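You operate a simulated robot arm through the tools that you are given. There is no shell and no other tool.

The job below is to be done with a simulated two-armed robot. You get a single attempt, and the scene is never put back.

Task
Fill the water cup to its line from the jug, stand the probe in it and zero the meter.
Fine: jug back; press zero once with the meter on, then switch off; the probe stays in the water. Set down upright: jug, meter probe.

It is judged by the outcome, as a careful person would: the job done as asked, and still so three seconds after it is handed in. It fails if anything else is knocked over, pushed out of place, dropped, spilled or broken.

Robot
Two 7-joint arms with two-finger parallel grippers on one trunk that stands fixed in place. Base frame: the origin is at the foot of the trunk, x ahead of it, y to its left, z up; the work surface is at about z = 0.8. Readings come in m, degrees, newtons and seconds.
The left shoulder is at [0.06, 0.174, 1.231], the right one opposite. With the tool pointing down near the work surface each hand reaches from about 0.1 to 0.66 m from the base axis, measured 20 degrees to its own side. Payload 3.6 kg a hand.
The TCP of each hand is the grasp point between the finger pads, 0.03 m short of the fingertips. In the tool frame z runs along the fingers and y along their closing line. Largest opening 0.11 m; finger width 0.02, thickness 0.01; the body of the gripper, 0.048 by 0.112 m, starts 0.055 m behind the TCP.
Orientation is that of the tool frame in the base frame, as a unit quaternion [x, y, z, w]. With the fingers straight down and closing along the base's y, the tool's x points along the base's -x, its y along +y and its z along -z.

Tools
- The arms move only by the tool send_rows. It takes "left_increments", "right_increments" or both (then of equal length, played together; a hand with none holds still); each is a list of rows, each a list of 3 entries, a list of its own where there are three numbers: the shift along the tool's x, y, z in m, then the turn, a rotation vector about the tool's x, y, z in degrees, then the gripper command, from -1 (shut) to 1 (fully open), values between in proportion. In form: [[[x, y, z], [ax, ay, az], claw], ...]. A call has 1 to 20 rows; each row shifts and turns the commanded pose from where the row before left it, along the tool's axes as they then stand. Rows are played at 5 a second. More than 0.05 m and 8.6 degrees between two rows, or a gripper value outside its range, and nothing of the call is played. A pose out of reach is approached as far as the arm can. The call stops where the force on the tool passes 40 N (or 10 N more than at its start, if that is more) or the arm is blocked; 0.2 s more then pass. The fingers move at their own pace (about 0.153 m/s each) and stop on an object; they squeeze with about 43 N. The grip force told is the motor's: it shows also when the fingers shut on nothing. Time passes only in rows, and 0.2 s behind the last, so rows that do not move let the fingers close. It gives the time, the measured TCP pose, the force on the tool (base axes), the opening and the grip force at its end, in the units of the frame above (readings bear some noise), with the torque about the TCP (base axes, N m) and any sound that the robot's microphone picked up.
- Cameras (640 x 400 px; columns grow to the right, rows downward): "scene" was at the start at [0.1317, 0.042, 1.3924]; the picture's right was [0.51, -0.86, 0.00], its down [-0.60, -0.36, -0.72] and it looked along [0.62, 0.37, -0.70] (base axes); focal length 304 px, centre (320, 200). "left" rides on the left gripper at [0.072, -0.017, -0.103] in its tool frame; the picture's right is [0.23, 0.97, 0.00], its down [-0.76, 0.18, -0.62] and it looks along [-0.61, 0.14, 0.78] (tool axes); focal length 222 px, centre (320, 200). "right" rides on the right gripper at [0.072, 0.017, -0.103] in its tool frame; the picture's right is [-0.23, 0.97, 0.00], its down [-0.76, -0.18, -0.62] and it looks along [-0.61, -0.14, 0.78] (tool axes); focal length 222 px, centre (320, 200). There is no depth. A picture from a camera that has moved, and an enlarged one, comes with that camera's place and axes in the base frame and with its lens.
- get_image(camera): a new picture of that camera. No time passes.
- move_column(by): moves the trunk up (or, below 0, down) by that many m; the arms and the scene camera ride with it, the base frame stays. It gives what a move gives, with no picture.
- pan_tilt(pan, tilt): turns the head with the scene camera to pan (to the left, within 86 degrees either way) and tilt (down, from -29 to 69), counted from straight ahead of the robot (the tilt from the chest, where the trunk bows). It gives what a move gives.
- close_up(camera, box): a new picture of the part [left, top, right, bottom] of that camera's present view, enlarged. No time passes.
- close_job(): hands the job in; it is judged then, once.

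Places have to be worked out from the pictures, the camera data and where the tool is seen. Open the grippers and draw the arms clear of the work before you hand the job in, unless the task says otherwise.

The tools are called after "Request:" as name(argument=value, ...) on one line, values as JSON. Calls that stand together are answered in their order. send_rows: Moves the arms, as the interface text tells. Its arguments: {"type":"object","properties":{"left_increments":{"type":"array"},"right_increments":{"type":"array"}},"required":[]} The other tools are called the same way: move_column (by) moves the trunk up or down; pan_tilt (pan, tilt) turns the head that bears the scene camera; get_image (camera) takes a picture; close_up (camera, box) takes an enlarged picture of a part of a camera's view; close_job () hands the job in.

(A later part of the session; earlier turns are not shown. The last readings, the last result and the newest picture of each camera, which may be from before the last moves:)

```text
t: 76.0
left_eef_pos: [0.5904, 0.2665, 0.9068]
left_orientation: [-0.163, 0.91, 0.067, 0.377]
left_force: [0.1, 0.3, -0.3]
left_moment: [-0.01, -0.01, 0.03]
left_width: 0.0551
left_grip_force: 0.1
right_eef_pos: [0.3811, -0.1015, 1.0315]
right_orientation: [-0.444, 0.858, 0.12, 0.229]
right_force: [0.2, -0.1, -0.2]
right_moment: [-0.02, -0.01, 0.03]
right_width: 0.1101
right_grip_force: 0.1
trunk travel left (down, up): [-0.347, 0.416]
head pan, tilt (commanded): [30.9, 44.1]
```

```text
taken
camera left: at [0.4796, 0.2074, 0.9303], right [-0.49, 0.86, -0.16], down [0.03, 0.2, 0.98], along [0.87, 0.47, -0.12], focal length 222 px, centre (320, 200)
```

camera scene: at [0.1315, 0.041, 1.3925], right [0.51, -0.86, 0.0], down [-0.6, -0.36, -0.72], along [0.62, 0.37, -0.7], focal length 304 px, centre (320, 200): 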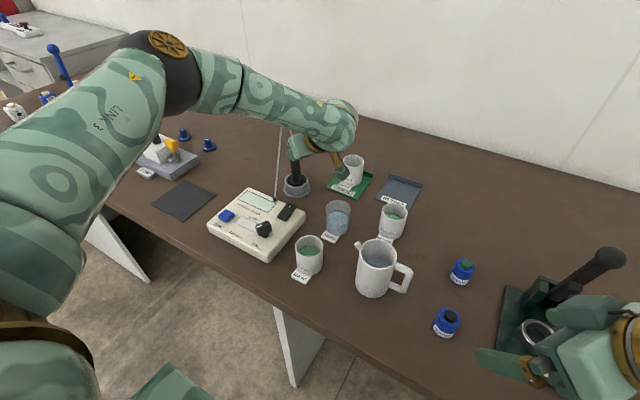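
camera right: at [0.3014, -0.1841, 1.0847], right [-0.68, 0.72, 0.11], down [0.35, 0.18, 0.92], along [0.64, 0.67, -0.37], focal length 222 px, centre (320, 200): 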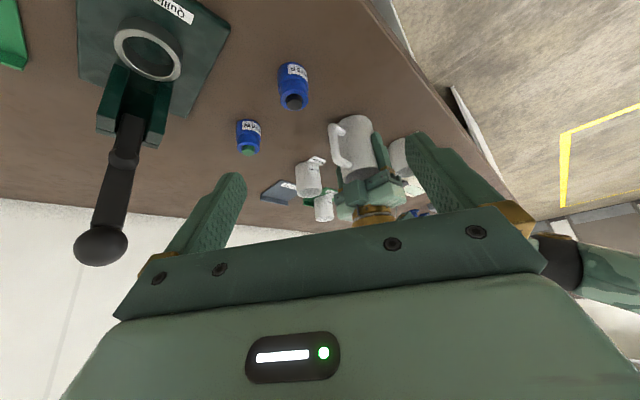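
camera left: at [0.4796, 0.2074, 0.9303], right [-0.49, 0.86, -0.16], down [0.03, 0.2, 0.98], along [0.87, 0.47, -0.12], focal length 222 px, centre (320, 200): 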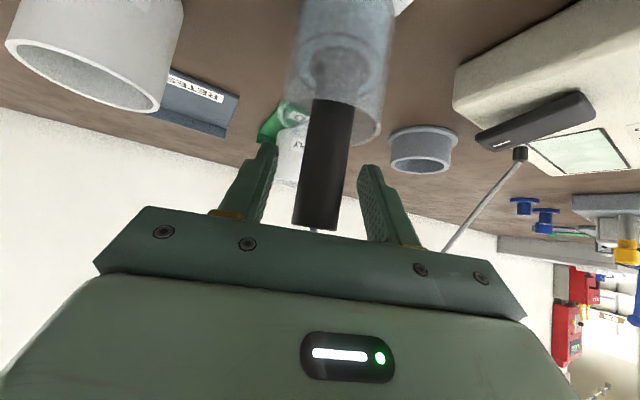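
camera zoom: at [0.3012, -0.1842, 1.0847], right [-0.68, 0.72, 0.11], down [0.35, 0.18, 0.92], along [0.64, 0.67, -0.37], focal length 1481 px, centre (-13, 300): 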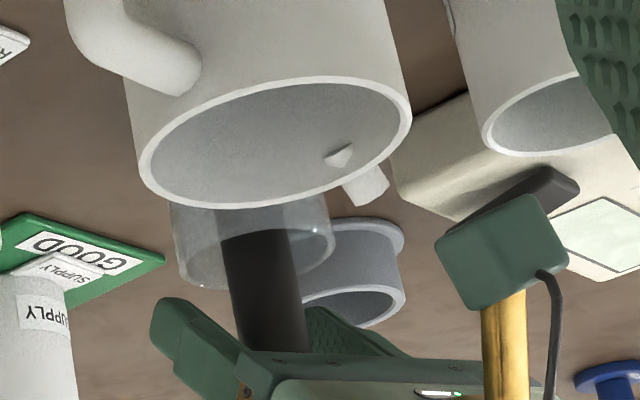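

The probe stands upright in the water on its own. I withdraw along the tool axis, back and up.

Request:
send_rows(left_increments=[[[0, 0, -0.01], [0, 0, 0], 0], [[0, 0, -0.02], [0, 0, 0], 0], [[0, 0, -0.02], [0, 0, 0], 0], [[0, 0, -0.02], [0, 0, 0], 0], [[0, 0, -0.03], [0, 0, 0], 0], [[0, 0, -0.03], [0, 0, 0], 0], [[0, 0, 0], [0, 0, 0], 0]])

Request:
get_image(camera="left")

Request:
close_up(camera="right", box=[330, 140, 430, 230])

Request:
get_image(camera="scene")

```text
t: 77.1
left_eef_pos: [0.5438, 0.3174, 0.9822]
left_orientation: [-0.16, 0.891, 0.147, 0.398]
left_force: [0.0, -0.4, 0.7]
left_moment: [0.02, 0.0, 0.01]
left_width: 0.0552
left_grip_force: 0.0
right_eef_pos: [0.3815, -0.101, 1.032]
right_orientation: [-0.443, 0.858, 0.118, 0.23]
right_force: [0.0, -0.5, -0.1]
right_moment: [-0.01, -0.02, 0.01]
right_width: 0.11
right_grip_force: 0.0
trunk travel left (down, up): [-0.347, 0.416]
head pan, tilt (commanded): [30.9, 44.1]
stopped in row 5 (left hand): the arm was blocked; the commanded pose is now the measured one
```

```text
taken
camera left: at [0.4359, 0.2493, 0.9915], right [-0.54, 0.84, -0.04], down [0.0, 0.04, 1.0], along [0.84, 0.54, -0.02], focal length 222 px, centre (320, 200)
```

left: 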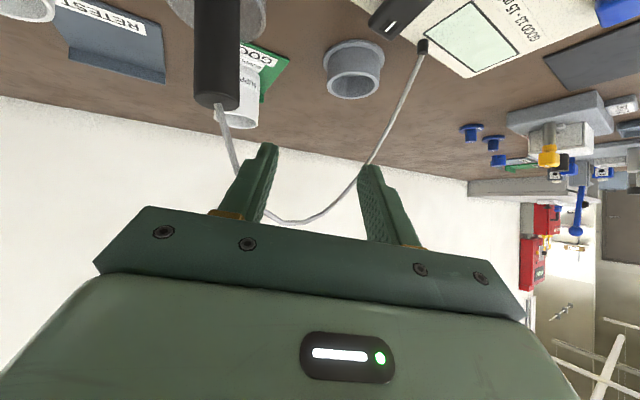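

```text
4.44 times, centred on (380, 185) of right
camera zoom: at [0.3011, -0.1841, 1.0848], right [-0.68, 0.72, 0.11], down [0.35, 0.18, 0.92], along [0.64, 0.67, -0.37], focal length 987 px, centre (53, 267)
```

zoom: 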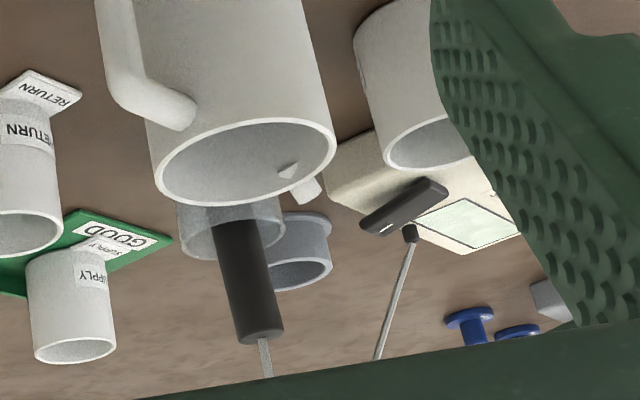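

```text
taken
camera scene: at [0.1316, 0.0419, 1.3924], right [0.51, -0.86, 0.0], down [-0.6, -0.36, -0.72], along [0.62, 0.37, -0.7], focal length 304 px, centre (320, 200)
```

scene: 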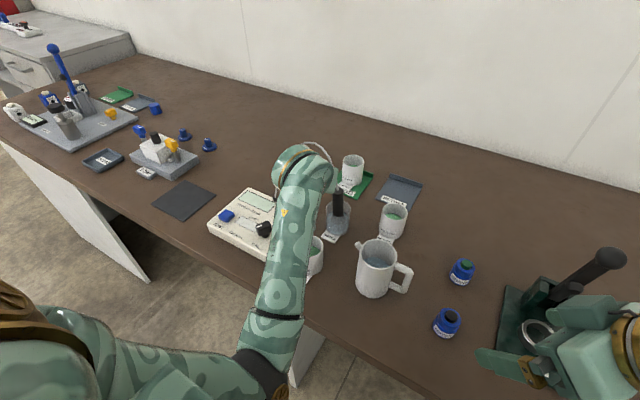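

The withdrawal was stopped: the arm reports it was blocked (no force on the hand, the elbow has swung low near the table front). The probe still stands. I hold still one row and take closer looks before moving on.

Request:
send_rows(left_increments=[[[0, 0, 0], [0, 0, 0], 0], [[0, 0, 0], [0, 0, 0], 0]])

Request:
close_up(camera="scene", box=[200, 120, 440, 300])

Request:
get_image(camera="right")

```text
t: 77.7
left_eef_pos: [0.5444, 0.3167, 0.9807]
left_orientation: [-0.161, 0.891, 0.148, 0.397]
left_force: [-0.5, -0.3, -0.2]
left_moment: [-0.05, -0.01, 0.03]
left_width: 0.055
left_grip_force: 0.0
right_eef_pos: [0.3804, -0.1012, 1.0321]
right_orientation: [-0.444, 0.858, 0.119, 0.23]
right_force: [0.4, 0.5, 0.1]
right_moment: [-0.01, 0.02, -0.01]
right_width: 0.1098
right_grip_force: 0.0
trunk travel left (down, up): [-0.347, 0.416]
head pan, tilt (commanded): [30.9, 44.1]
```

```text
2.22 times, centred on (320, 210) of scene
camera zoom: at [0.1318, 0.0416, 1.3924], right [0.51, -0.86, 0.0], down [-0.6, -0.36, -0.72], along [0.62, 0.37, -0.7], focal length 676 px, centre (320, 178)
```

zoom: 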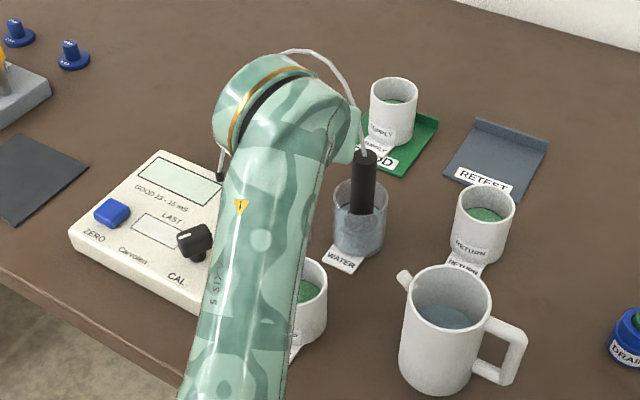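

```text
taken
camera right: at [0.3013, -0.1842, 1.0847], right [-0.68, 0.72, 0.11], down [0.35, 0.18, 0.92], along [0.64, 0.67, -0.37], focal length 222 px, centre (320, 200)
```

right: 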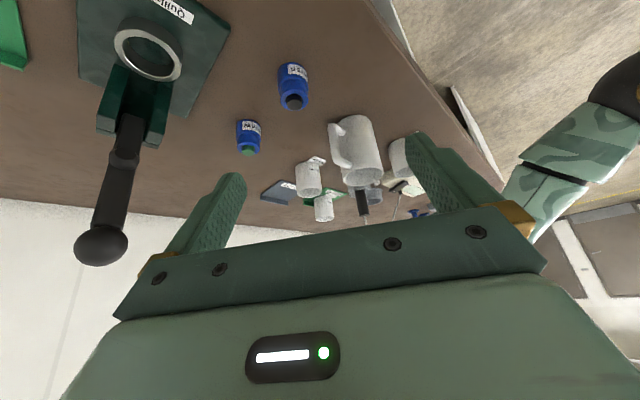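

The probe stands upright in the cup, jug and cups are unmoved; the elbow hangs low and was probably the cause. I try a gentle straight-up move of 5 cm to see if the arm moves freely.

Request:
send_rows(left_increments=[[[-0.0126, 0.0023, -0.0107], [0, 0, 0], 0], [[-0.0126, 0.0023, -0.0107], [0, 0, 0], 0], [[-0.0126, 0.0023, -0.0107], [0, 0, 0], 0], [[0, 0, 0], [0, 0, 0], 0]])

Request:
get_image(camera="scene")

```text
t: 78.9
left_eef_pos: [0.5409, 0.3472, 1.0385]
left_orientation: [-0.162, 0.882, 0.184, 0.402]
left_force: [0.8, 0.0, 0.0]
left_moment: [0.02, 0.02, 0.02]
left_width: 0.0549
left_grip_force: 0.0
right_eef_pos: [0.3824, -0.101, 1.0307]
right_orientation: [-0.444, 0.858, 0.12, 0.229]
right_force: [0.2, 0.0, 0.4]
right_moment: [-0.01, 0.02, 0.01]
right_width: 0.11
right_grip_force: 0.0
trunk travel left (down, up): [-0.347, 0.416]
head pan, tilt (commanded): [30.9, 44.1]
stopped in row 4 (left hand): the arm was blocked; the commanded pose is now the measured one
```

```text
taken
camera scene: at [0.1318, 0.0417, 1.3924], right [0.51, -0.86, 0.0], down [-0.6, -0.36, -0.72], along [0.62, 0.37, -0.7], focal length 304 px, centre (320, 200)
```

scene: 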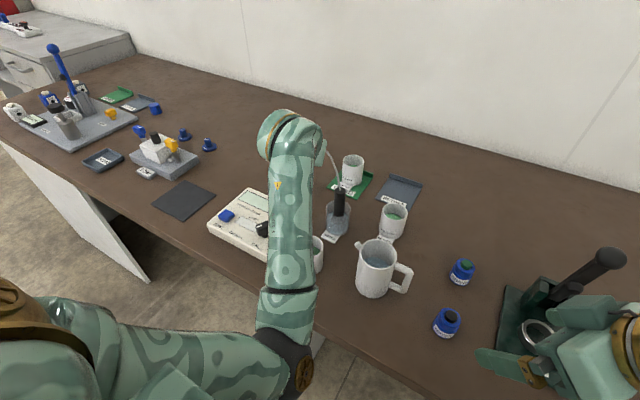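

The elbow has swung inward and a joint seems at its limit. I yaw the hand back toward its earlier orientation (+32° about vertical), which had the elbow high and outward.

Request:
send_rows(left_increments=[[[0, 0, 0], [-6.15, 1.55, -4.86], 0], [[0, 0, 0], [-6.15, 1.55, -4.86], 0], [[0, 0, 0], [-6.15, 1.55, -4.86], 0], [[0, 0, 0], [-6.15, 1.55, -4.86], 0], [[0, 0, 0], [0, 0, 0], 0]])

Request:
get_image(camera="scene")

```text
t: 80.1
left_eef_pos: [0.5384, 0.359, 1.0428]
left_orientation: [-0.402, 0.797, 0.3, 0.337]
left_force: [-0.2, -0.2, -1.0]
left_moment: [0.0, 0.0, 0.0]
left_width: 0.0551
left_grip_force: 0.0
right_eef_pos: [0.3796, -0.1011, 1.0313]
right_orientation: [-0.444, 0.858, 0.119, 0.23]
right_force: [0.0, -1.0, 0.2]
right_moment: [-0.03, -0.03, 0.01]
right_width: 0.1102
right_grip_force: 0.1
trunk travel left (down, up): [-0.347, 0.416]
head pan, tilt (commanded): [30.9, 44.1]
```

```text
taken
camera scene: at [0.1316, 0.0418, 1.3924], right [0.51, -0.86, 0.0], down [-0.6, -0.36, -0.72], along [0.62, 0.37, -0.7], focal length 304 px, centre (320, 200)
```

scene: 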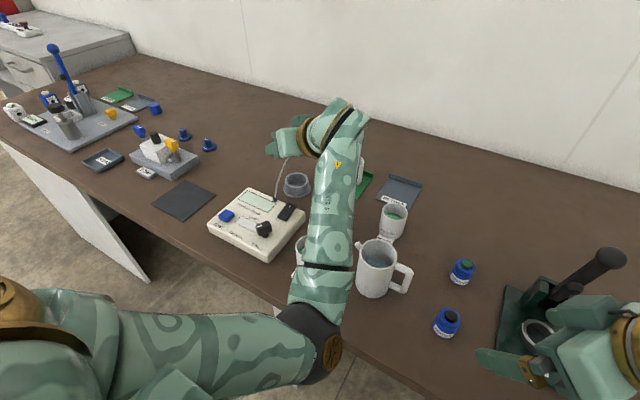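

The elbow now sits inward; I don't want it sweeping over the jug. I raise the trunk 0.2 m first so the whole arm is well clear before reconfiguring.

Request:
move_column(by=0.2)

Request:
get_image(camera="scene")

```text
t: 82.3
left_eef_pos: [0.539, 0.358, 1.2428]
left_orientation: [-0.402, 0.798, 0.298, 0.336]
left_force: [-0.2, 0.7, -0.4]
left_moment: [-0.02, 0.02, -0.03]
left_width: 0.055
left_grip_force: 0.1
right_eef_pos: [0.3815, -0.1009, 1.2328]
right_orientation: [-0.444, 0.858, 0.119, 0.229]
right_force: [-1.1, -0.7, -0.5]
right_moment: [0.03, 0.0, 0.03]
right_width: 0.1097
right_grip_force: 0.0
trunk travel left (down, up): [-0.547, 0.216]
head pan, tilt (commanded): [30.9, 44.1]
```

```text
taken
camera scene: at [0.0887, 0.0416, 1.5939], right [0.51, -0.86, 0.0], down [-0.6, -0.36, -0.72], along [0.62, 0.37, -0.7], focal length 304 px, centre (320, 200)
```

scene: 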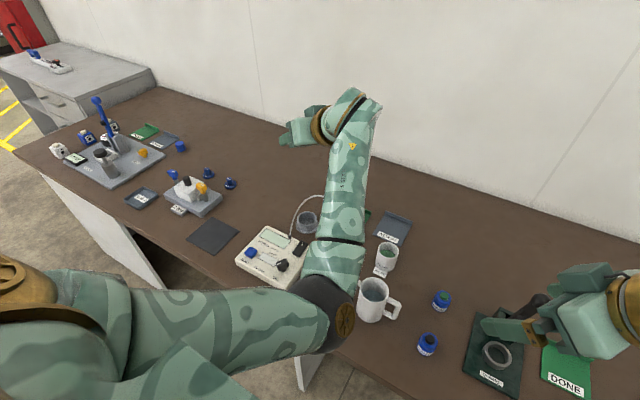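

Now everything is well clear of the table. I rotate the left hand back to the nominal fingers-down orientation in 10 steps.

Request:
send_rows(left_increments=[[[0, 0, 0], [3.69, 4.145, 4.95], 0], [[0, 0, 0], [3.69, 4.145, 4.95], 0], [[0, 0, 0], [3.69, 4.145, 4.95], 0], [[0, 0, 0], [3.69, 4.145, 4.95], 0], [[0, 0, 0], [3.69, 4.145, 4.95], 0], [[0, 0, 0], [3.69, 4.145, 4.95], 0], [[0, 0, 0], [3.69, 4.145, 4.95], 0], [[0, 0, 0], [3.69, 4.145, 4.95], 0], [[0, 0, 0], [3.69, 4.145, 4.95], 0], [[0, 0, 0], [3.69, 4.145, 4.95], 0], [[0, 0, 0], [0, 0, 0], 0]])

Request:
get_image(camera="scene")

```text
t: 84.7
left_eef_pos: [0.5406, 0.3426, 1.239]
left_orientation: [0.012, 1.0, -0.013, -0.002]
left_force: [-0.3, 0.4, 0.5]
left_moment: [-0.02, -0.03, -0.01]
left_width: 0.0552
left_grip_force: 0.1
right_eef_pos: [0.3803, -0.1003, 1.2315]
right_orientation: [-0.444, 0.858, 0.12, 0.229]
right_force: [-0.3, 0.6, -0.4]
right_moment: [0.0, 0.01, 0.03]
right_width: 0.11
right_grip_force: 0.0
trunk travel left (down, up): [-0.547, 0.216]
head pan, tilt (commanded): [30.9, 44.1]
```

```text
taken
camera scene: at [0.0883, 0.0414, 1.594], right [0.51, -0.86, 0.0], down [-0.6, -0.36, -0.72], along [0.62, 0.37, -0.7], focal length 304 px, centre (320, 200)
```

scene: 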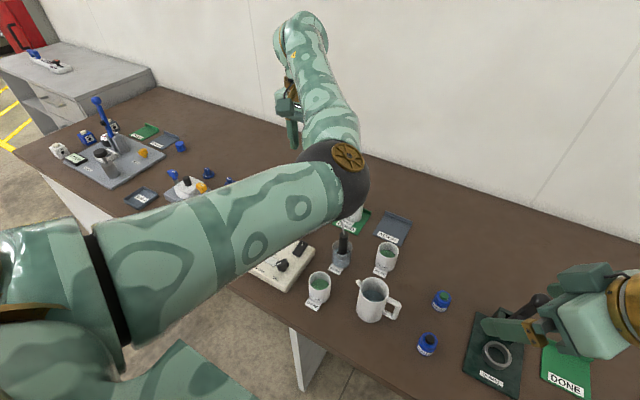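

The hand is fingers-down again but the elbow is on the inner side. I move the hand toward its home area (left and back) at height, watching how the elbow follows.

Request:
send_rows(left_increments=[[[0.03, 0.015, 0], [0, 0, 0], 0], [[0.03, 0.015, 0], [0, 0, 0], 0], [[0.03, 0.015, 0], [0, 0, 0], 0], [[0.03, 0.015, 0], [0, 0, 0], 0], [[0, 0, 0], [0, 0, 0], 0]])

Request:
get_image(camera="scene")

```text
t: 85.9
left_eef_pos: [0.4214, 0.4087, 1.2376]
left_orientation: [0.01, 1.0, -0.012, -0.001]
left_force: [0.5, -0.5, 0.8]
left_moment: [0.02, 0.03, -0.01]
left_width: 0.0551
left_grip_force: 0.0
right_eef_pos: [0.3812, -0.1004, 1.2307]
right_orientation: [-0.444, 0.858, 0.12, 0.229]
right_force: [-0.6, 0.2, 0.3]
right_moment: [0.0, -0.01, 0.05]
right_width: 0.1098
right_grip_force: 0.0
trunk travel left (down, up): [-0.547, 0.216]
head pan, tilt (commanded): [30.9, 44.1]
```

```text
taken
camera scene: at [0.089, 0.0413, 1.594], right [0.51, -0.86, 0.0], down [-0.6, -0.36, -0.72], along [0.62, 0.37, -0.7], focal length 304 px, centre (320, 200)
```

scene: 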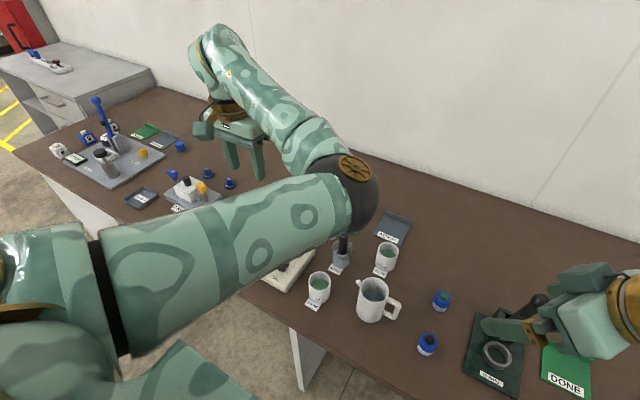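

In this configuration the arm moves freely, with the elbow ahead of the shoulder, well above everything. I close the fingers for button pressing and lower the trunk back by 0.2 m (hand stays ~0.15 m above the meter).

Request:
send_rows(left_increments=[[[0, 0, 0], [0, 0, 0], -0.6], [[0, 0, 0], [0, 0, 0], -1], [[0, 0, 0], [0, 0, 0], -1]])

Request:
move_column(by=-0.2)

Request:
get_image(camera="scene")

Request:
get_image(camera="left")

```text
t: 86.7
left_eef_pos: [0.4211, 0.409, 1.2371]
left_orientation: [0.01, 1.0, -0.013, -0.001]
left_force: [-0.2, 0.4, -0.9]
left_moment: [-0.02, 0.02, 0.0]
left_width: 0.0
left_grip_force: 37.5
right_eef_pos: [0.3813, -0.0995, 1.2314]
right_orientation: [-0.444, 0.858, 0.119, 0.23]
right_force: [-0.1, -0.5, 0.5]
right_moment: [0.0, 0.01, 0.02]
right_width: 0.1099
right_grip_force: 0.1
trunk travel left (down, up): [-0.547, 0.216]
head pan, tilt (commanded): [30.9, 44.1]
```

```text
t: 88.8
left_eef_pos: [0.4218, 0.4073, 1.0367]
left_orientation: [0.011, 1.0, -0.013, 0.0]
left_force: [-0.6, 0.4, -0.8]
left_moment: [0.0, -0.03, 0.04]
left_width: 0.0
left_grip_force: 37.7
right_eef_pos: [0.3808, -0.101, 1.0315]
right_orientation: [-0.444, 0.858, 0.119, 0.23]
right_force: [0.0, -0.5, 0.9]
right_moment: [0.01, -0.01, -0.02]
right_width: 0.1101
right_grip_force: 0.1
trunk travel left (down, up): [-0.347, 0.416]
head pan, tilt (commanded): [30.9, 44.1]
```

```text
taken
camera scene: at [0.1314, 0.0417, 1.3926], right [0.51, -0.86, 0.0], down [-0.6, -0.36, -0.72], along [0.62, 0.37, -0.7], focal length 304 px, centre (320, 200)
```

scene: 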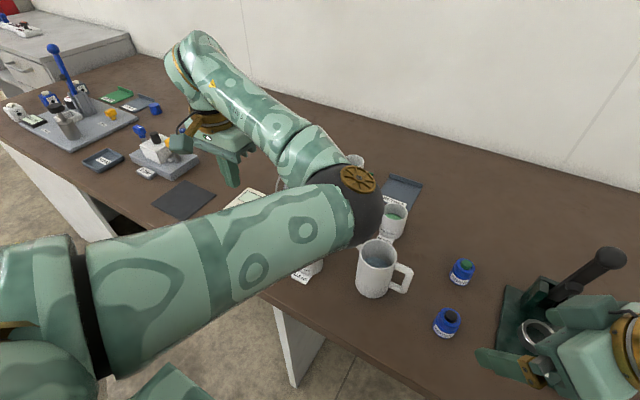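

```text
taken
camera left: at [0.3479, 0.394, 1.142], right [-0.21, 0.98, -0.02], down [0.77, 0.18, 0.62], along [0.61, 0.11, -0.79], focal length 222 px, centre (320, 200)
```

left: 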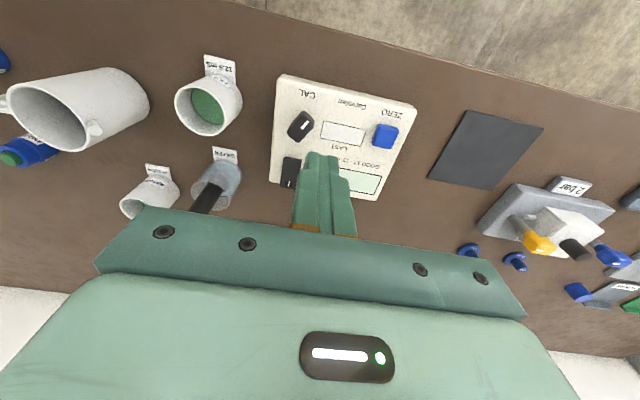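

Fingers are closed and above the meter. I zoom the left view on the meter to locate the switch ends and ZERO precisely relative to the hand.

Request:
close_up(camera="left", box=[255, 60, 435, 210])

Request:
close_up(camera="right", box=[340, 150, 420, 230])

```text
2.67 times, centred on (345, 135) of left
camera zoom: at [0.3479, 0.394, 1.142], right [-0.21, 0.98, -0.02], down [0.77, 0.18, 0.62], along [0.61, 0.11, -0.79], focal length 592 px, centre (253, 373)
```

zoom: 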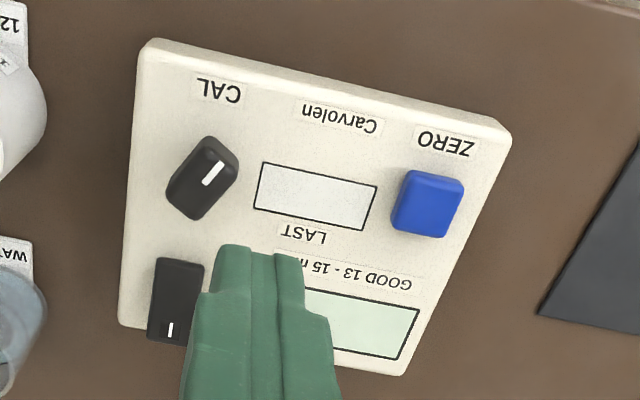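

```text
5.00 times, centred on (380, 190) of right
camera zoom: at [0.301, -0.1842, 1.0851], right [-0.68, 0.72, 0.11], down [0.35, 0.18, 0.92], along [0.65, 0.67, -0.37], focal length 1111 px, centre (20, 250)
```

zoom: 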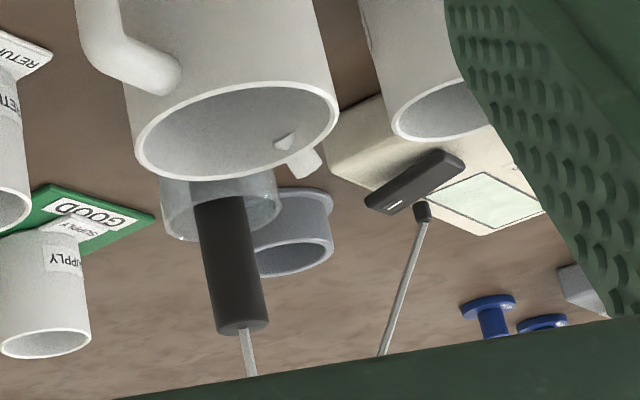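

Switch: far (marked) end ≈(0.556, 0.380), near end ≈(0.516, 0.380); ZERO ≈(0.449, 0.500). I move the closed fingertips to above the raised far end of the switch.

Request:
send_rows(left_increments=[[[-0.0273, -0.0042, 0.0215], [0, 0, 0], -1], [[-0.0273, -0.0042, 0.0215], [0, 0, 0], -1], [[-0.0273, -0.0042, 0.0215], [0, 0, 0], -1], [[-0.0273, -0.0042, 0.0215], [0, 0, 0], -1], [[-0.0273, -0.0042, 0.0215], [0, 0, 0], -1], [[0, 0, 0], [0, 0, 0], -1]])

Request:
get_image(camera="left")

Request:
close_up(camera="right", box=[340, 150, 420, 230])

Request:
get_image(camera="scene")

```text
t: 90.2
left_eef_pos: [0.5577, 0.3795, 0.9279]
left_orientation: [0.01, 1.0, -0.013, -0.001]
left_force: [0.3, -0.1, 0.2]
left_moment: [-0.01, 0.0, 0.02]
left_width: 0.0
left_grip_force: 37.6
right_eef_pos: [0.3814, -0.1001, 1.0313]
right_orientation: [-0.444, 0.858, 0.119, 0.228]
right_force: [0.2, -1.0, -0.2]
right_moment: [0.0, -0.04, 0.02]
right_width: 0.1102
right_grip_force: 0.0
trunk travel left (down, up): [-0.347, 0.416]
head pan, tilt (commanded): [30.9, 44.1]
```

```text
taken
camera left: at [0.484, 0.3671, 1.0329], right [-0.21, 0.98, -0.02], down [0.77, 0.18, 0.62], along [0.61, 0.11, -0.79], focal length 222 px, centre (320, 200)
```

left: 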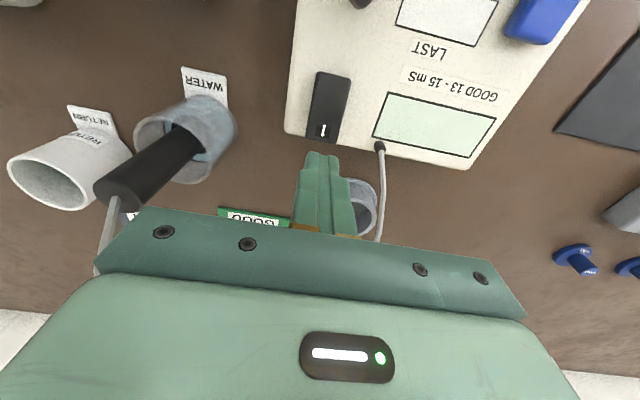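

```text
5.00 times, centred on (380, 190) of right
camera zoom: at [0.3009, -0.1844, 1.0848], right [-0.68, 0.72, 0.11], down [0.35, 0.18, 0.92], along [0.64, 0.67, -0.37], focal length 1111 px, centre (20, 250)
```

zoom: 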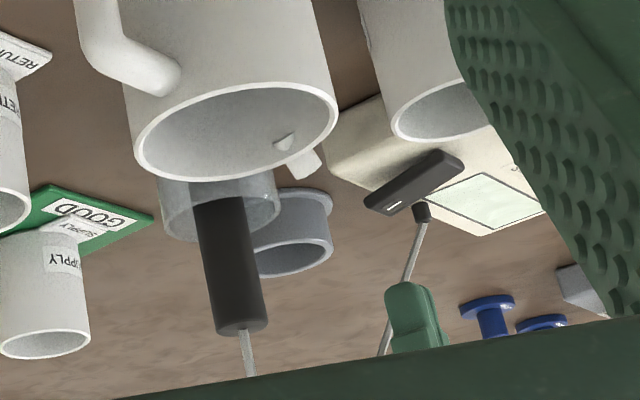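

```text
taken
camera scene: at [0.1314, 0.0414, 1.3925], right [0.51, -0.86, 0.0], down [-0.6, -0.36, -0.72], along [0.62, 0.37, -0.7], focal length 304 px, centre (320, 200)
```

scene: 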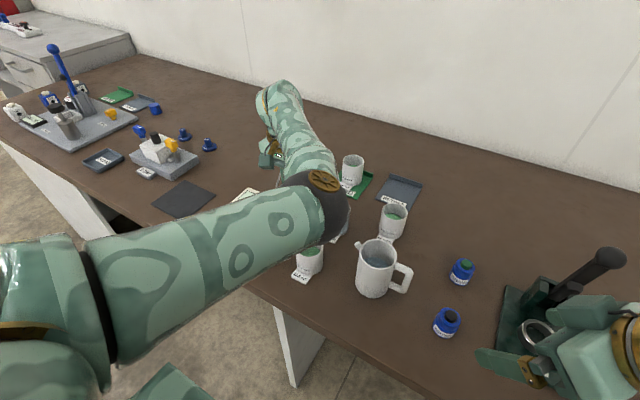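

The tips are above the switch's far end, about 3 mm off. I correct slightly and descend to just above the switch surface.

Request:
send_rows(left_increments=[[[0.0035, 0.003, 0], [0, 0, 0], -1], [[0, 0, 0.015], [0, 0, 0], -1], [[0, 0, 0.015], [0, 0, 0], -1], [[0, 0, 0.01], [0, 0, 0], -1], [[0, 0, 0], [0, 0, 0], -1]])

Request:
get_image(camera="left")

Request:
close_up(camera="right", box=[360, 160, 420, 220])

```text
t: 91.4
left_eef_pos: [0.554, 0.383, 0.8891]
left_orientation: [0.011, 1.0, -0.012, -0.002]
left_force: [-0.4, -0.1, -0.4]
left_moment: [0.0, 0.04, 0.02]
left_width: 0.0003
left_grip_force: 37.6
right_eef_pos: [0.3812, -0.1, 1.0313]
right_orientation: [-0.444, 0.857, 0.12, 0.23]
right_force: [-0.5, -0.7, 0.6]
right_moment: [-0.01, -0.05, -0.01]
right_width: 0.1098
right_grip_force: 0.0
trunk travel left (down, up): [-0.347, 0.416]
head pan, tilt (commanded): [30.9, 44.1]
```

```text
taken
camera left: at [0.4804, 0.3704, 0.9941], right [-0.21, 0.98, -0.02], down [0.77, 0.18, 0.62], along [0.61, 0.11, -0.79], focal length 222 px, centre (320, 200)
```

left: 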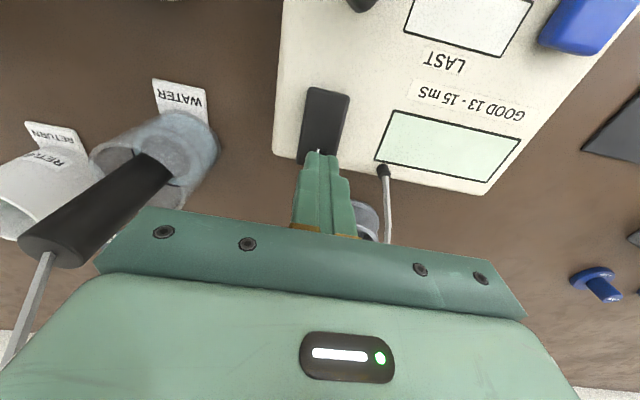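

```text
6.67 times, centred on (390, 190) of right
camera zoom: at [0.3012, -0.1842, 1.0847], right [-0.68, 0.72, 0.11], down [0.35, 0.18, 0.92], along [0.64, 0.67, -0.37], focal length 1481 px, centre (-147, 267)
```

zoom: 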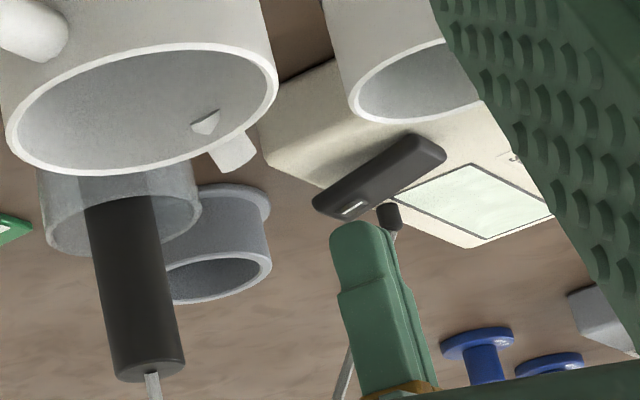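

The fingertips hover just over the switch's marked end. I press down in 2 mm steps.

Request:
send_rows(left_increments=[[[0, 0, 0.003], [0, 0, 0], -1], [[0, 0, 0.002], [0, 0, 0], -1], [[0, 0, 0.002], [0, 0, 0], -1], [[0, 0, 0.002], [0, 0, 0], -1]])

Request:
close_up(camera="right", box=[360, 160, 420, 220])

Request:
close_up(camera="left", box=[270, 0, 540, 200])

```text
t: 92.4
left_eef_pos: [0.5551, 0.3841, 0.8806]
left_orientation: [0.011, 1.0, -0.012, -0.001]
left_force: [-0.1, 0.2, 0.3]
left_moment: [0.04, 0.0, -0.02]
left_width: 0.0002
left_grip_force: 37.8
right_eef_pos: [0.3809, -0.1001, 1.031]
right_orientation: [-0.444, 0.858, 0.12, 0.23]
right_force: [-0.7, -0.1, -0.2]
right_moment: [0.0, -0.01, -0.01]
right_width: 0.1099
right_grip_force: 0.1
trunk travel left (down, up): [-0.347, 0.416]
head pan, tilt (commanded): [30.9, 44.1]
```

```text
6.67 times, centred on (390, 190) of right
camera zoom: at [0.3013, -0.1842, 1.0847], right [-0.68, 0.72, 0.11], down [0.35, 0.18, 0.92], along [0.64, 0.67, -0.37], focal length 1481 px, centre (-147, 267)
```

zoom: 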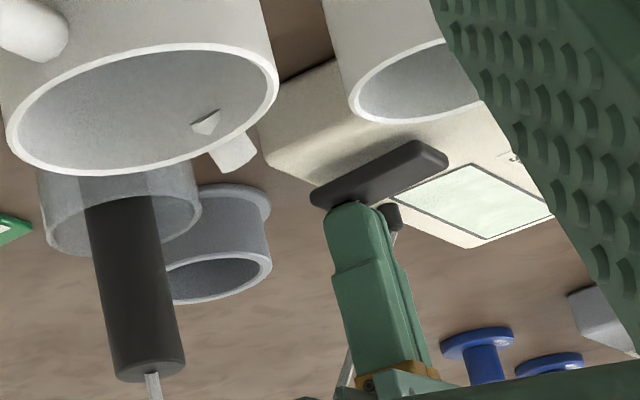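

```text
2.00 times, centred on (405, 100) of left
camera zoom: at [0.4806, 0.3701, 0.9856], right [-0.21, 0.98, -0.02], down [0.77, 0.18, 0.62], along [0.61, 0.11, -0.79], focal length 444 px, centre (150, 400)
```

zoom: 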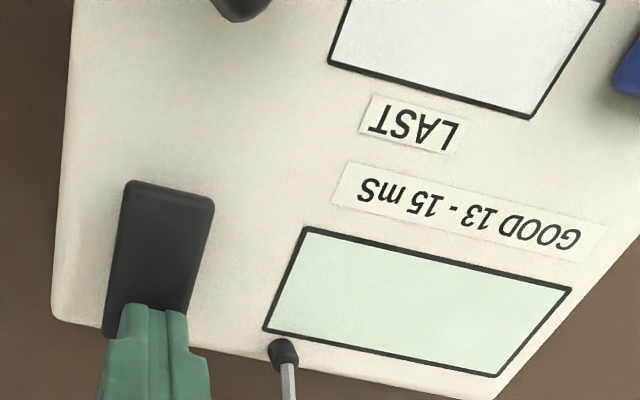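

The rocker is starting to tilt (near end rising) with almost no force; display still blank. I press further.

Request:
send_rows(left_increments=[[[0, 0, 0.002], [0, 0, 0], -1], [[0, 0, 0.002], [0, 0, 0], -1], [[0, 0, 0], [0, 0, 0], -1]])

Request:
close_up(camera="left", box=[270, 0, 540, 200])

Request:
close_up(camera="right", box=[360, 160, 420, 220])

```text
t: 93.2
left_eef_pos: [0.5527, 0.3824, 0.8787]
left_orientation: [0.011, 1.0, -0.012, 0.0]
left_force: [0.7, 2.4, 10.2]
left_moment: [0.04, 0.09, -0.11]
left_width: 0.0
left_grip_force: 37.7
right_eef_pos: [0.381, -0.1011, 1.0314]
right_orientation: [-0.444, 0.858, 0.12, 0.23]
right_force: [0.0, 0.1, 0.2]
right_moment: [0.0, -0.01, 0.01]
right_width: 0.1099
right_grip_force: 0.0
trunk travel left (down, up): [-0.347, 0.416]
head pan, tilt (commanded): [30.9, 44.1]
```

```text
2.00 times, centred on (405, 100) of left
camera zoom: at [0.4801, 0.3696, 0.9827], right [-0.21, 0.98, -0.02], down [0.77, 0.18, 0.62], along [0.61, 0.11, -0.79], focal length 444 px, centre (150, 400)
```

zoom: 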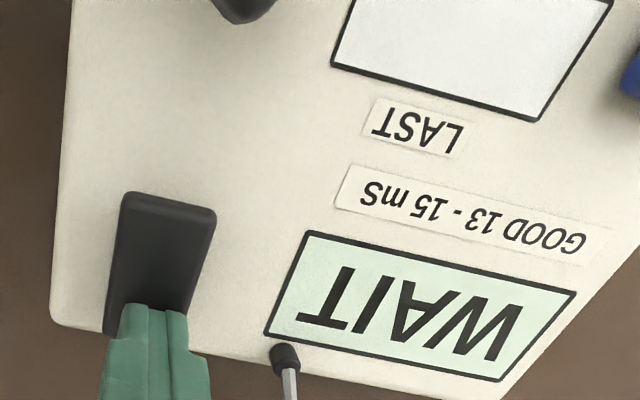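

```text
6.67 times, centred on (390, 190) of right
camera zoom: at [0.3006, -0.1844, 1.085], right [-0.68, 0.72, 0.11], down [0.35, 0.18, 0.92], along [0.64, 0.67, -0.37], focal length 1481 px, centre (-147, 267)
```

zoom: 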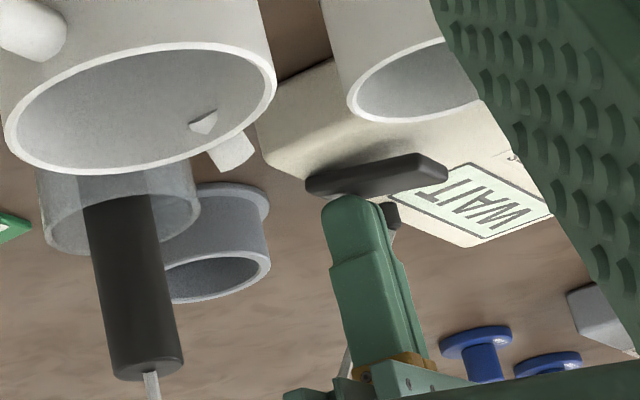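

The meter is on and shows "WAIT". I lift the fingers off the switch and let it settle.

Request:
send_rows(left_increments=[[[0, 0, -0.01], [0, 0, 0], -1], [[0, 0, -0.03], [0, 0, 0], -1], [[0, 0, -0.03], [0, 0, 0], -1], [[0, 0, 0], [0, 0, 0], -1], [[0, 0, 0], [0, 0, 0], -1], [[0, 0, 0], [0, 0, 0], -1]])

Request:
get_image(camera="left")

Request:
close_up(camera="right", box=[340, 150, 420, 230])

```text
t: 94.6
left_eef_pos: [0.5522, 0.3848, 0.9462]
left_orientation: [0.011, 1.0, -0.012, -0.002]
left_force: [0.4, -1.3, 0.5]
left_moment: [-0.02, 0.0, 0.0]
left_width: 0.0002
left_grip_force: 37.5
right_eef_pos: [0.382, -0.0997, 1.0317]
right_orientation: [-0.445, 0.858, 0.12, 0.229]
right_force: [0.1, -0.7, 0.4]
right_moment: [0.03, -0.03, -0.01]
right_width: 0.1099
right_grip_force: 0.1
trunk travel left (down, up): [-0.347, 0.416]
head pan, tilt (commanded): [30.9, 44.1]
```

```text
taken
camera left: at [0.4794, 0.3717, 1.0517], right [-0.21, 0.98, -0.02], down [0.77, 0.18, 0.62], along [0.61, 0.11, -0.79], focal length 222 px, centre (320, 200)
```

left: 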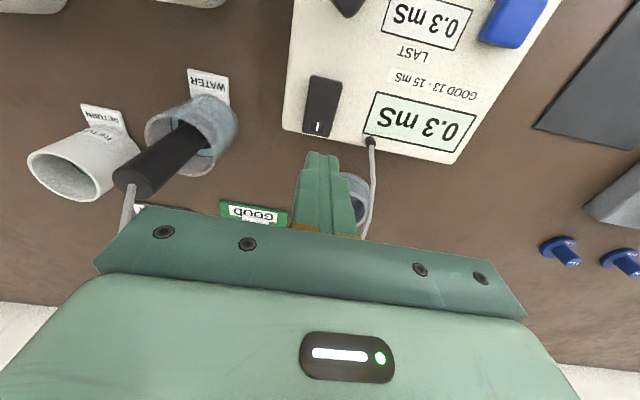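

```text
5.00 times, centred on (380, 190) of right
camera zoom: at [0.3013, -0.1841, 1.0847], right [-0.68, 0.72, 0.11], down [0.35, 0.18, 0.92], along [0.64, 0.67, -0.37], focal length 1111 px, centre (20, 250)
```

zoom: 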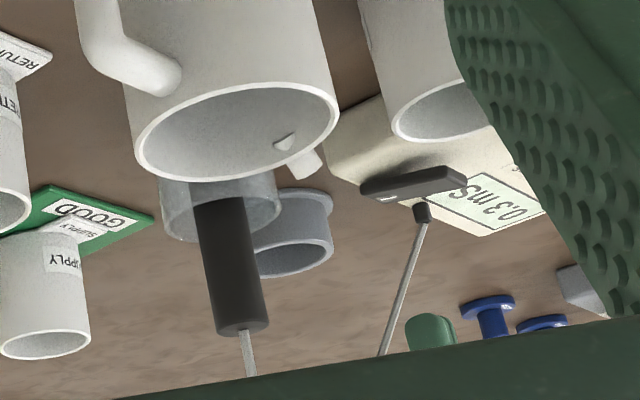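

The meter reads 0.3 mS in the water, settled. I move the closed fingertips above the ZERO button.

Request:
send_rows(left_increments=[[[0.0266, 0.0285, 0.0035], [0, 0, 0], -1], [[0.0266, 0.0285, 0.0035], [0, 0, 0], -1], [[0.0266, 0.0285, 0.0035], [0, 0, 0], -1], [[0.0266, 0.0285, 0.0035], [0, 0, 0], -1], [[0, 0, 0], [0, 0, 0], -1]])

Request:
get_image(camera="left")

Request:
get_image(camera="scene")

```text
t: 95.8
left_eef_pos: [0.4505, 0.5006, 0.9286]
left_orientation: [0.011, 1.0, -0.012, -0.001]
left_force: [0.3, -0.3, -0.8]
left_moment: [-0.02, 0.0, 0.02]
left_width: 0.0
left_grip_force: 38.0
right_eef_pos: [0.3804, -0.101, 1.0322]
right_orientation: [-0.444, 0.858, 0.119, 0.229]
right_force: [-0.5, -0.9, -0.1]
right_moment: [0.02, -0.01, -0.04]
right_width: 0.11
right_grip_force: 0.0
trunk travel left (down, up): [-0.347, 0.416]
head pan, tilt (commanded): [30.9, 44.1]
```

```text
taken
camera left: at [0.3768, 0.4867, 1.0335], right [-0.21, 0.98, -0.02], down [0.77, 0.18, 0.62], along [0.61, 0.11, -0.79], focal length 222 px, centre (320, 200)
```

left: 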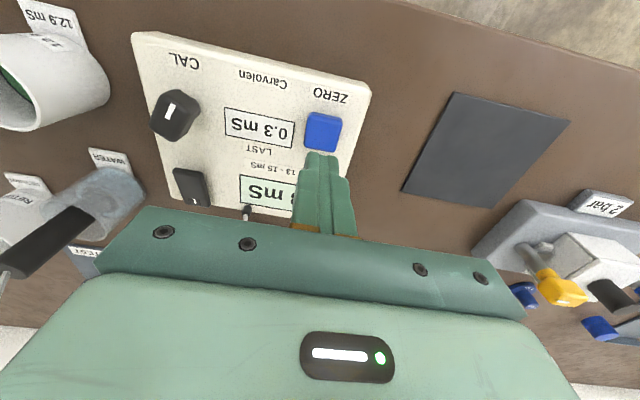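

```text
taken
camera scene: at [0.132, 0.0412, 1.3924], right [0.51, -0.86, 0.0], down [-0.6, -0.36, -0.72], along [0.62, 0.37, -0.7], focal length 304 px, centre (320, 200)
```

scene: 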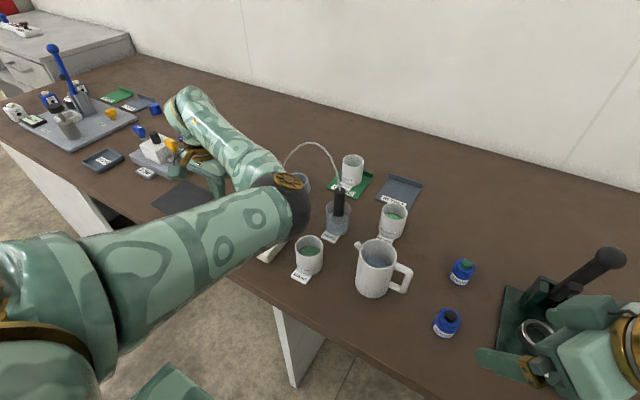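

The contact point projects onto the button's centre. I descend to just above it.

Request:
send_rows(left_increments=[[[0, 0.002, 0.015], [0, 0, 0], -1], [[0, 0, 0.015], [0, 0, 0], -1], [[0, 0, 0.01], [0, 0, 0], -1], [[0, 0, 0], [0, 0, 0], -1]])

Request:
get_image(camera="left")

```text
t: 96.8
left_eef_pos: [0.4498, 0.5016, 0.8884]
left_orientation: [0.01, 1.0, -0.013, -0.001]
left_force: [0.1, 0.2, -1.0]
left_moment: [-0.01, 0.0, 0.0]
left_width: 0.0001
left_grip_force: 38.0
right_eef_pos: [0.381, -0.1004, 1.0309]
right_orientation: [-0.444, 0.858, 0.119, 0.229]
right_force: [-0.8, 0.2, 0.5]
right_moment: [-0.01, 0.0, 0.0]
right_width: 0.11
right_grip_force: 0.0
trunk travel left (down, up): [-0.347, 0.416]
head pan, tilt (commanded): [30.9, 44.1]
```

```text
taken
camera left: at [0.3762, 0.4871, 0.9943], right [-0.21, 0.98, -0.02], down [0.77, 0.18, 0.62], along [0.61, 0.11, -0.79], focal length 222 px, centre (320, 200)
```

left: 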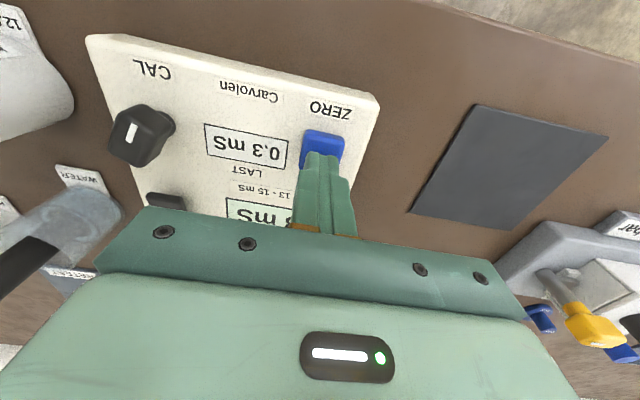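

Tips are about 1 cm above the button. I press down steadily.

Request:
send_rows(left_increments=[[[0, 0, 0.003], [0, 0, 0], -1], [[0, 0, 0.003], [0, 0, 0], -1], [[0, 0, 0.003], [0, 0, 0], -1], [[0, 0, 0.002], [0, 0, 0], -1]])

Request:
close_up(camera="left", box=[80, 20, 400, 240])

Request:
close_up(camera="right", box=[360, 150, 440, 230])

```text
t: 97.8
left_eef_pos: [0.45, 0.5007, 0.8789]
left_orientation: [0.01, 1.0, -0.013, 0.0]
left_force: [0.2, 0.4, 1.2]
left_moment: [0.04, -0.02, 0.0]
left_width: 0.0001
left_grip_force: 37.6
right_eef_pos: [0.3793, -0.1004, 1.031]
right_orientation: [-0.444, 0.858, 0.12, 0.23]
right_force: [0.6, -1.4, -0.9]
right_moment: [-0.01, -0.02, -0.04]
right_width: 0.11
right_grip_force: 0.0
trunk travel left (down, up): [-0.347, 0.416]
head pan, tilt (commanded): [30.9, 44.1]
```

```text
1.82 times, centred on (240, 130) of left
camera zoom: at [0.3766, 0.487, 0.9835], right [-0.21, 0.98, -0.02], down [0.77, 0.18, 0.62], along [0.61, 0.11, -0.79], focal length 404 px, centre (466, 327)
```

zoom: 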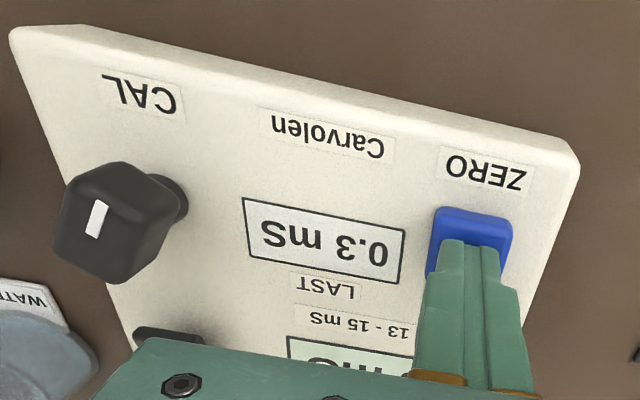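

```text
5.00 times, centred on (400, 190) of right
camera zoom: at [0.3012, -0.1842, 1.0847], right [-0.68, 0.72, 0.11], down [0.35, 0.18, 0.92], along [0.64, 0.67, -0.37], focal length 1111 px, centre (-80, 250)
```

zoom: 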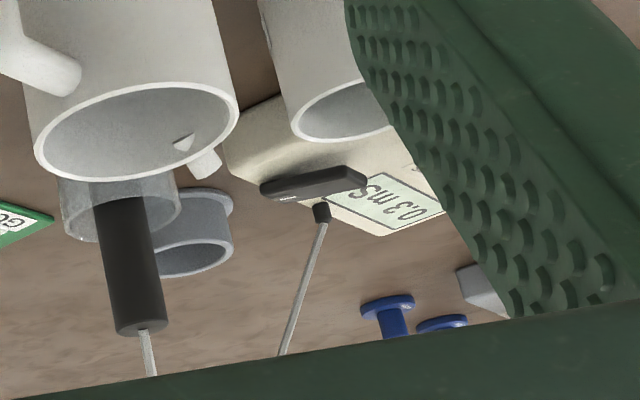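

Just touching (1.2 N), display still 0.3 mS. I keep pressing, monotonic downwards.

Request:
send_rows(left_increments=[[[0, 0, 0.0015], [0, 0, 0], -1], [[0, 0, 0.0015], [0, 0, 0], -1]])

Request:
close_up(camera="right", box=[360, 150, 440, 230])

Request:
close_up(camera="left", box=[80, 20, 400, 240])

```text
t: 98.4
left_eef_pos: [0.4502, 0.4996, 0.8757]
left_orientation: [0.011, 1.0, -0.012, -0.001]
left_force: [1.2, 0.5, 3.0]
left_moment: [0.03, -0.01, -0.03]
left_width: 0.0002
left_grip_force: 37.8
right_eef_pos: [0.3803, -0.1006, 1.0317]
right_orientation: [-0.444, 0.858, 0.12, 0.23]
right_force: [0.2, -0.4, -0.7]
right_moment: [0.0, 0.0, 0.01]
right_width: 0.1098
right_grip_force: 0.0
trunk travel left (down, up): [-0.347, 0.416]
head pan, tilt (commanded): [30.9, 44.1]
heard: click
```

```text
5.00 times, centred on (400, 190) of right
camera zoom: at [0.3012, -0.1842, 1.0847], right [-0.68, 0.72, 0.11], down [0.35, 0.18, 0.92], along [0.64, 0.67, -0.37], focal length 1111 px, centre (-80, 250)
```

zoom: 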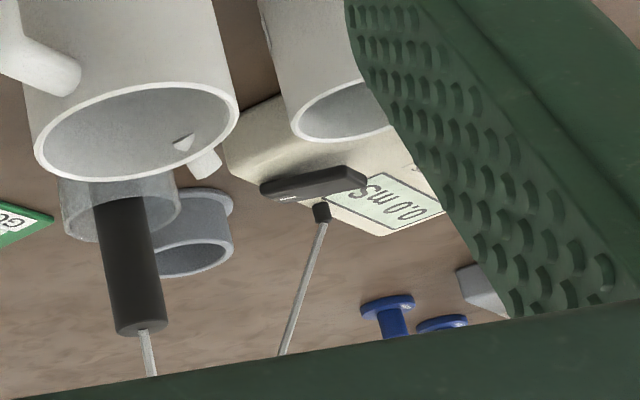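

```text
1.82 times, centred on (240, 130) of left
camera zoom: at [0.3764, 0.4868, 0.9807], right [-0.21, 0.98, -0.02], down [0.77, 0.18, 0.62], along [0.61, 0.11, -0.79], focal length 404 px, centre (466, 327)
```

zoom: 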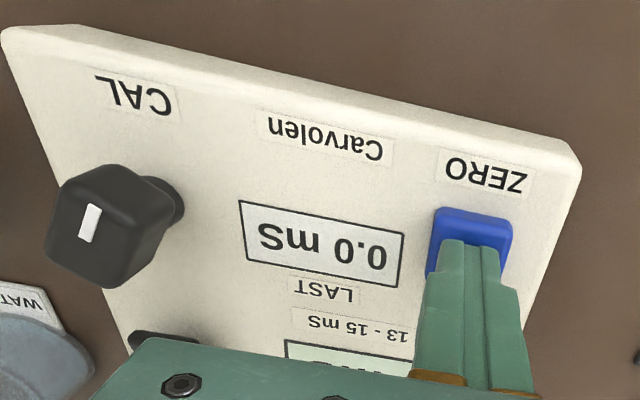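

Click heard and the display went to 0.0 mS. I lift straight off the button.

Request:
send_rows(left_increments=[[[0, 0, -0.015], [0, 0, 0], -1], [[0, 0, -0.03], [0, 0, 0], -1], [[0, 0, -0.02], [0, 0, 0], -1], [[0, 0, 0], [0, 0, 0], -1]])

Request:
get_image(camera="left")

Request:
close_up(camera="right", box=[360, 150, 440, 230])

```text
t: 99.4
left_eef_pos: [0.4497, 0.5027, 0.9407]
left_orientation: [0.01, 1.0, -0.012, -0.001]
left_force: [-0.7, 0.4, -0.3]
left_moment: [-0.01, -0.01, -0.01]
left_width: 0.0
left_grip_force: 37.9
right_eef_pos: [0.3801, -0.0998, 1.0311]
right_orientation: [-0.444, 0.858, 0.119, 0.23]
right_force: [0.0, -0.9, -0.3]
right_moment: [-0.03, 0.02, -0.01]
right_width: 0.1099
right_grip_force: 0.0
trunk travel left (down, up): [-0.347, 0.416]
head pan, tilt (commanded): [30.9, 44.1]
```

```text
taken
camera left: at [0.3764, 0.4898, 1.046], right [-0.21, 0.98, -0.02], down [0.77, 0.18, 0.62], along [0.61, 0.11, -0.79], focal length 222 px, centre (320, 200)
```

left: 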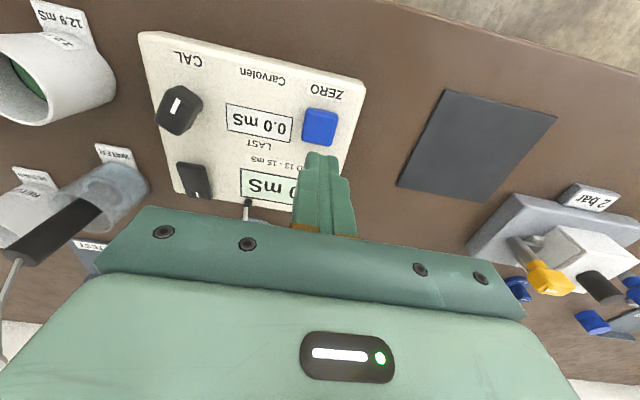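

```text
5.00 times, centred on (400, 190) of right
camera zoom: at [0.3013, -0.1841, 1.0847], right [-0.68, 0.72, 0.11], down [0.35, 0.18, 0.92], along [0.64, 0.67, -0.37], focal length 1111 px, centre (-80, 250)
```

zoom: 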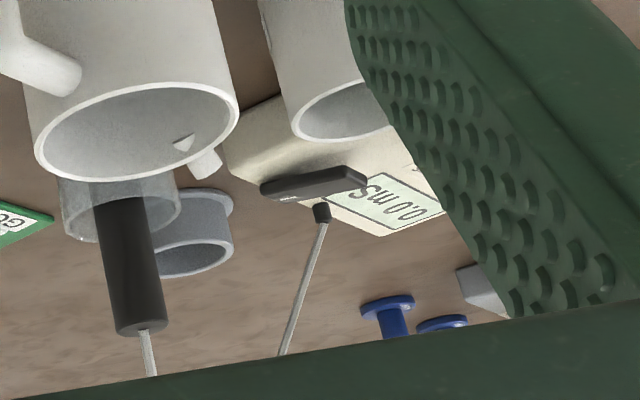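

ZERO registered once (0.0 mS). Now I move above the raised near end of the switch (≈(0.517, 0.382)) to switch off.

Request:
send_rows(left_increments=[[[-0.0174, -0.02955, 0.0035], [0, 0, 0], -1], [[-0.0174, -0.02955, 0.0035], [0, 0, 0], -1], [[-0.0174, -0.02955, 0.0035], [0, 0, 0], -1], [[-0.0174, -0.02955, 0.0035], [0, 0, 0], -1], [[0, 0, 0], [0, 0, 0], -1]])

Request:
get_image(camera="left")

Request:
close_up(camera="left", box=[240, 40, 400, 180])

```text
t: 100.6
left_eef_pos: [0.5189, 0.3807, 0.9298]
left_orientation: [0.01, 1.0, -0.012, -0.002]
left_force: [-0.8, 0.0, 0.0]
left_moment: [0.0, -0.01, -0.01]
left_width: 0.0002
left_grip_force: 37.5
right_eef_pos: [0.3807, -0.1015, 1.0314]
right_orientation: [-0.444, 0.858, 0.119, 0.23]
right_force: [0.4, 0.0, 0.1]
right_moment: [0.0, 0.0, 0.04]
right_width: 0.1101
right_grip_force: 0.1
trunk travel left (down, up): [-0.347, 0.416]
head pan, tilt (commanded): [30.9, 44.1]
```

```text
taken
camera left: at [0.4441, 0.3678, 1.0341], right [-0.21, 0.98, -0.02], down [0.77, 0.18, 0.62], along [0.61, 0.11, -0.79], focal length 222 px, centre (320, 200)
```

left: 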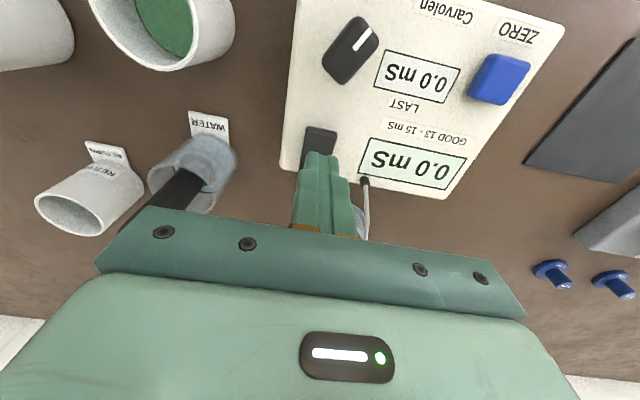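

```text
2.86 times, centred on (320, 110) of left
camera zoom: at [0.4441, 0.3678, 1.0341], right [-0.21, 0.98, -0.02], down [0.77, 0.18, 0.62], along [0.61, 0.11, -0.79], focal length 635 px, centre (320, 457)
```

zoom: 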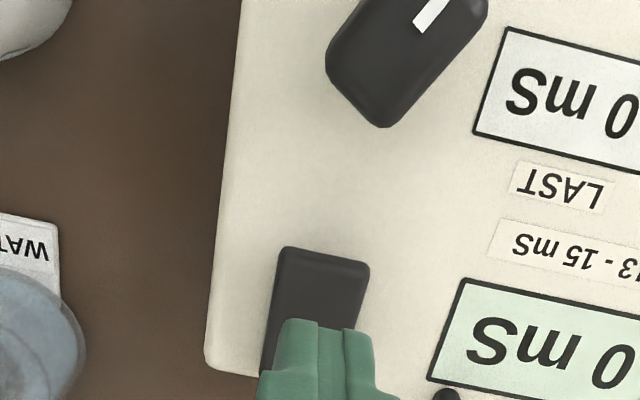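

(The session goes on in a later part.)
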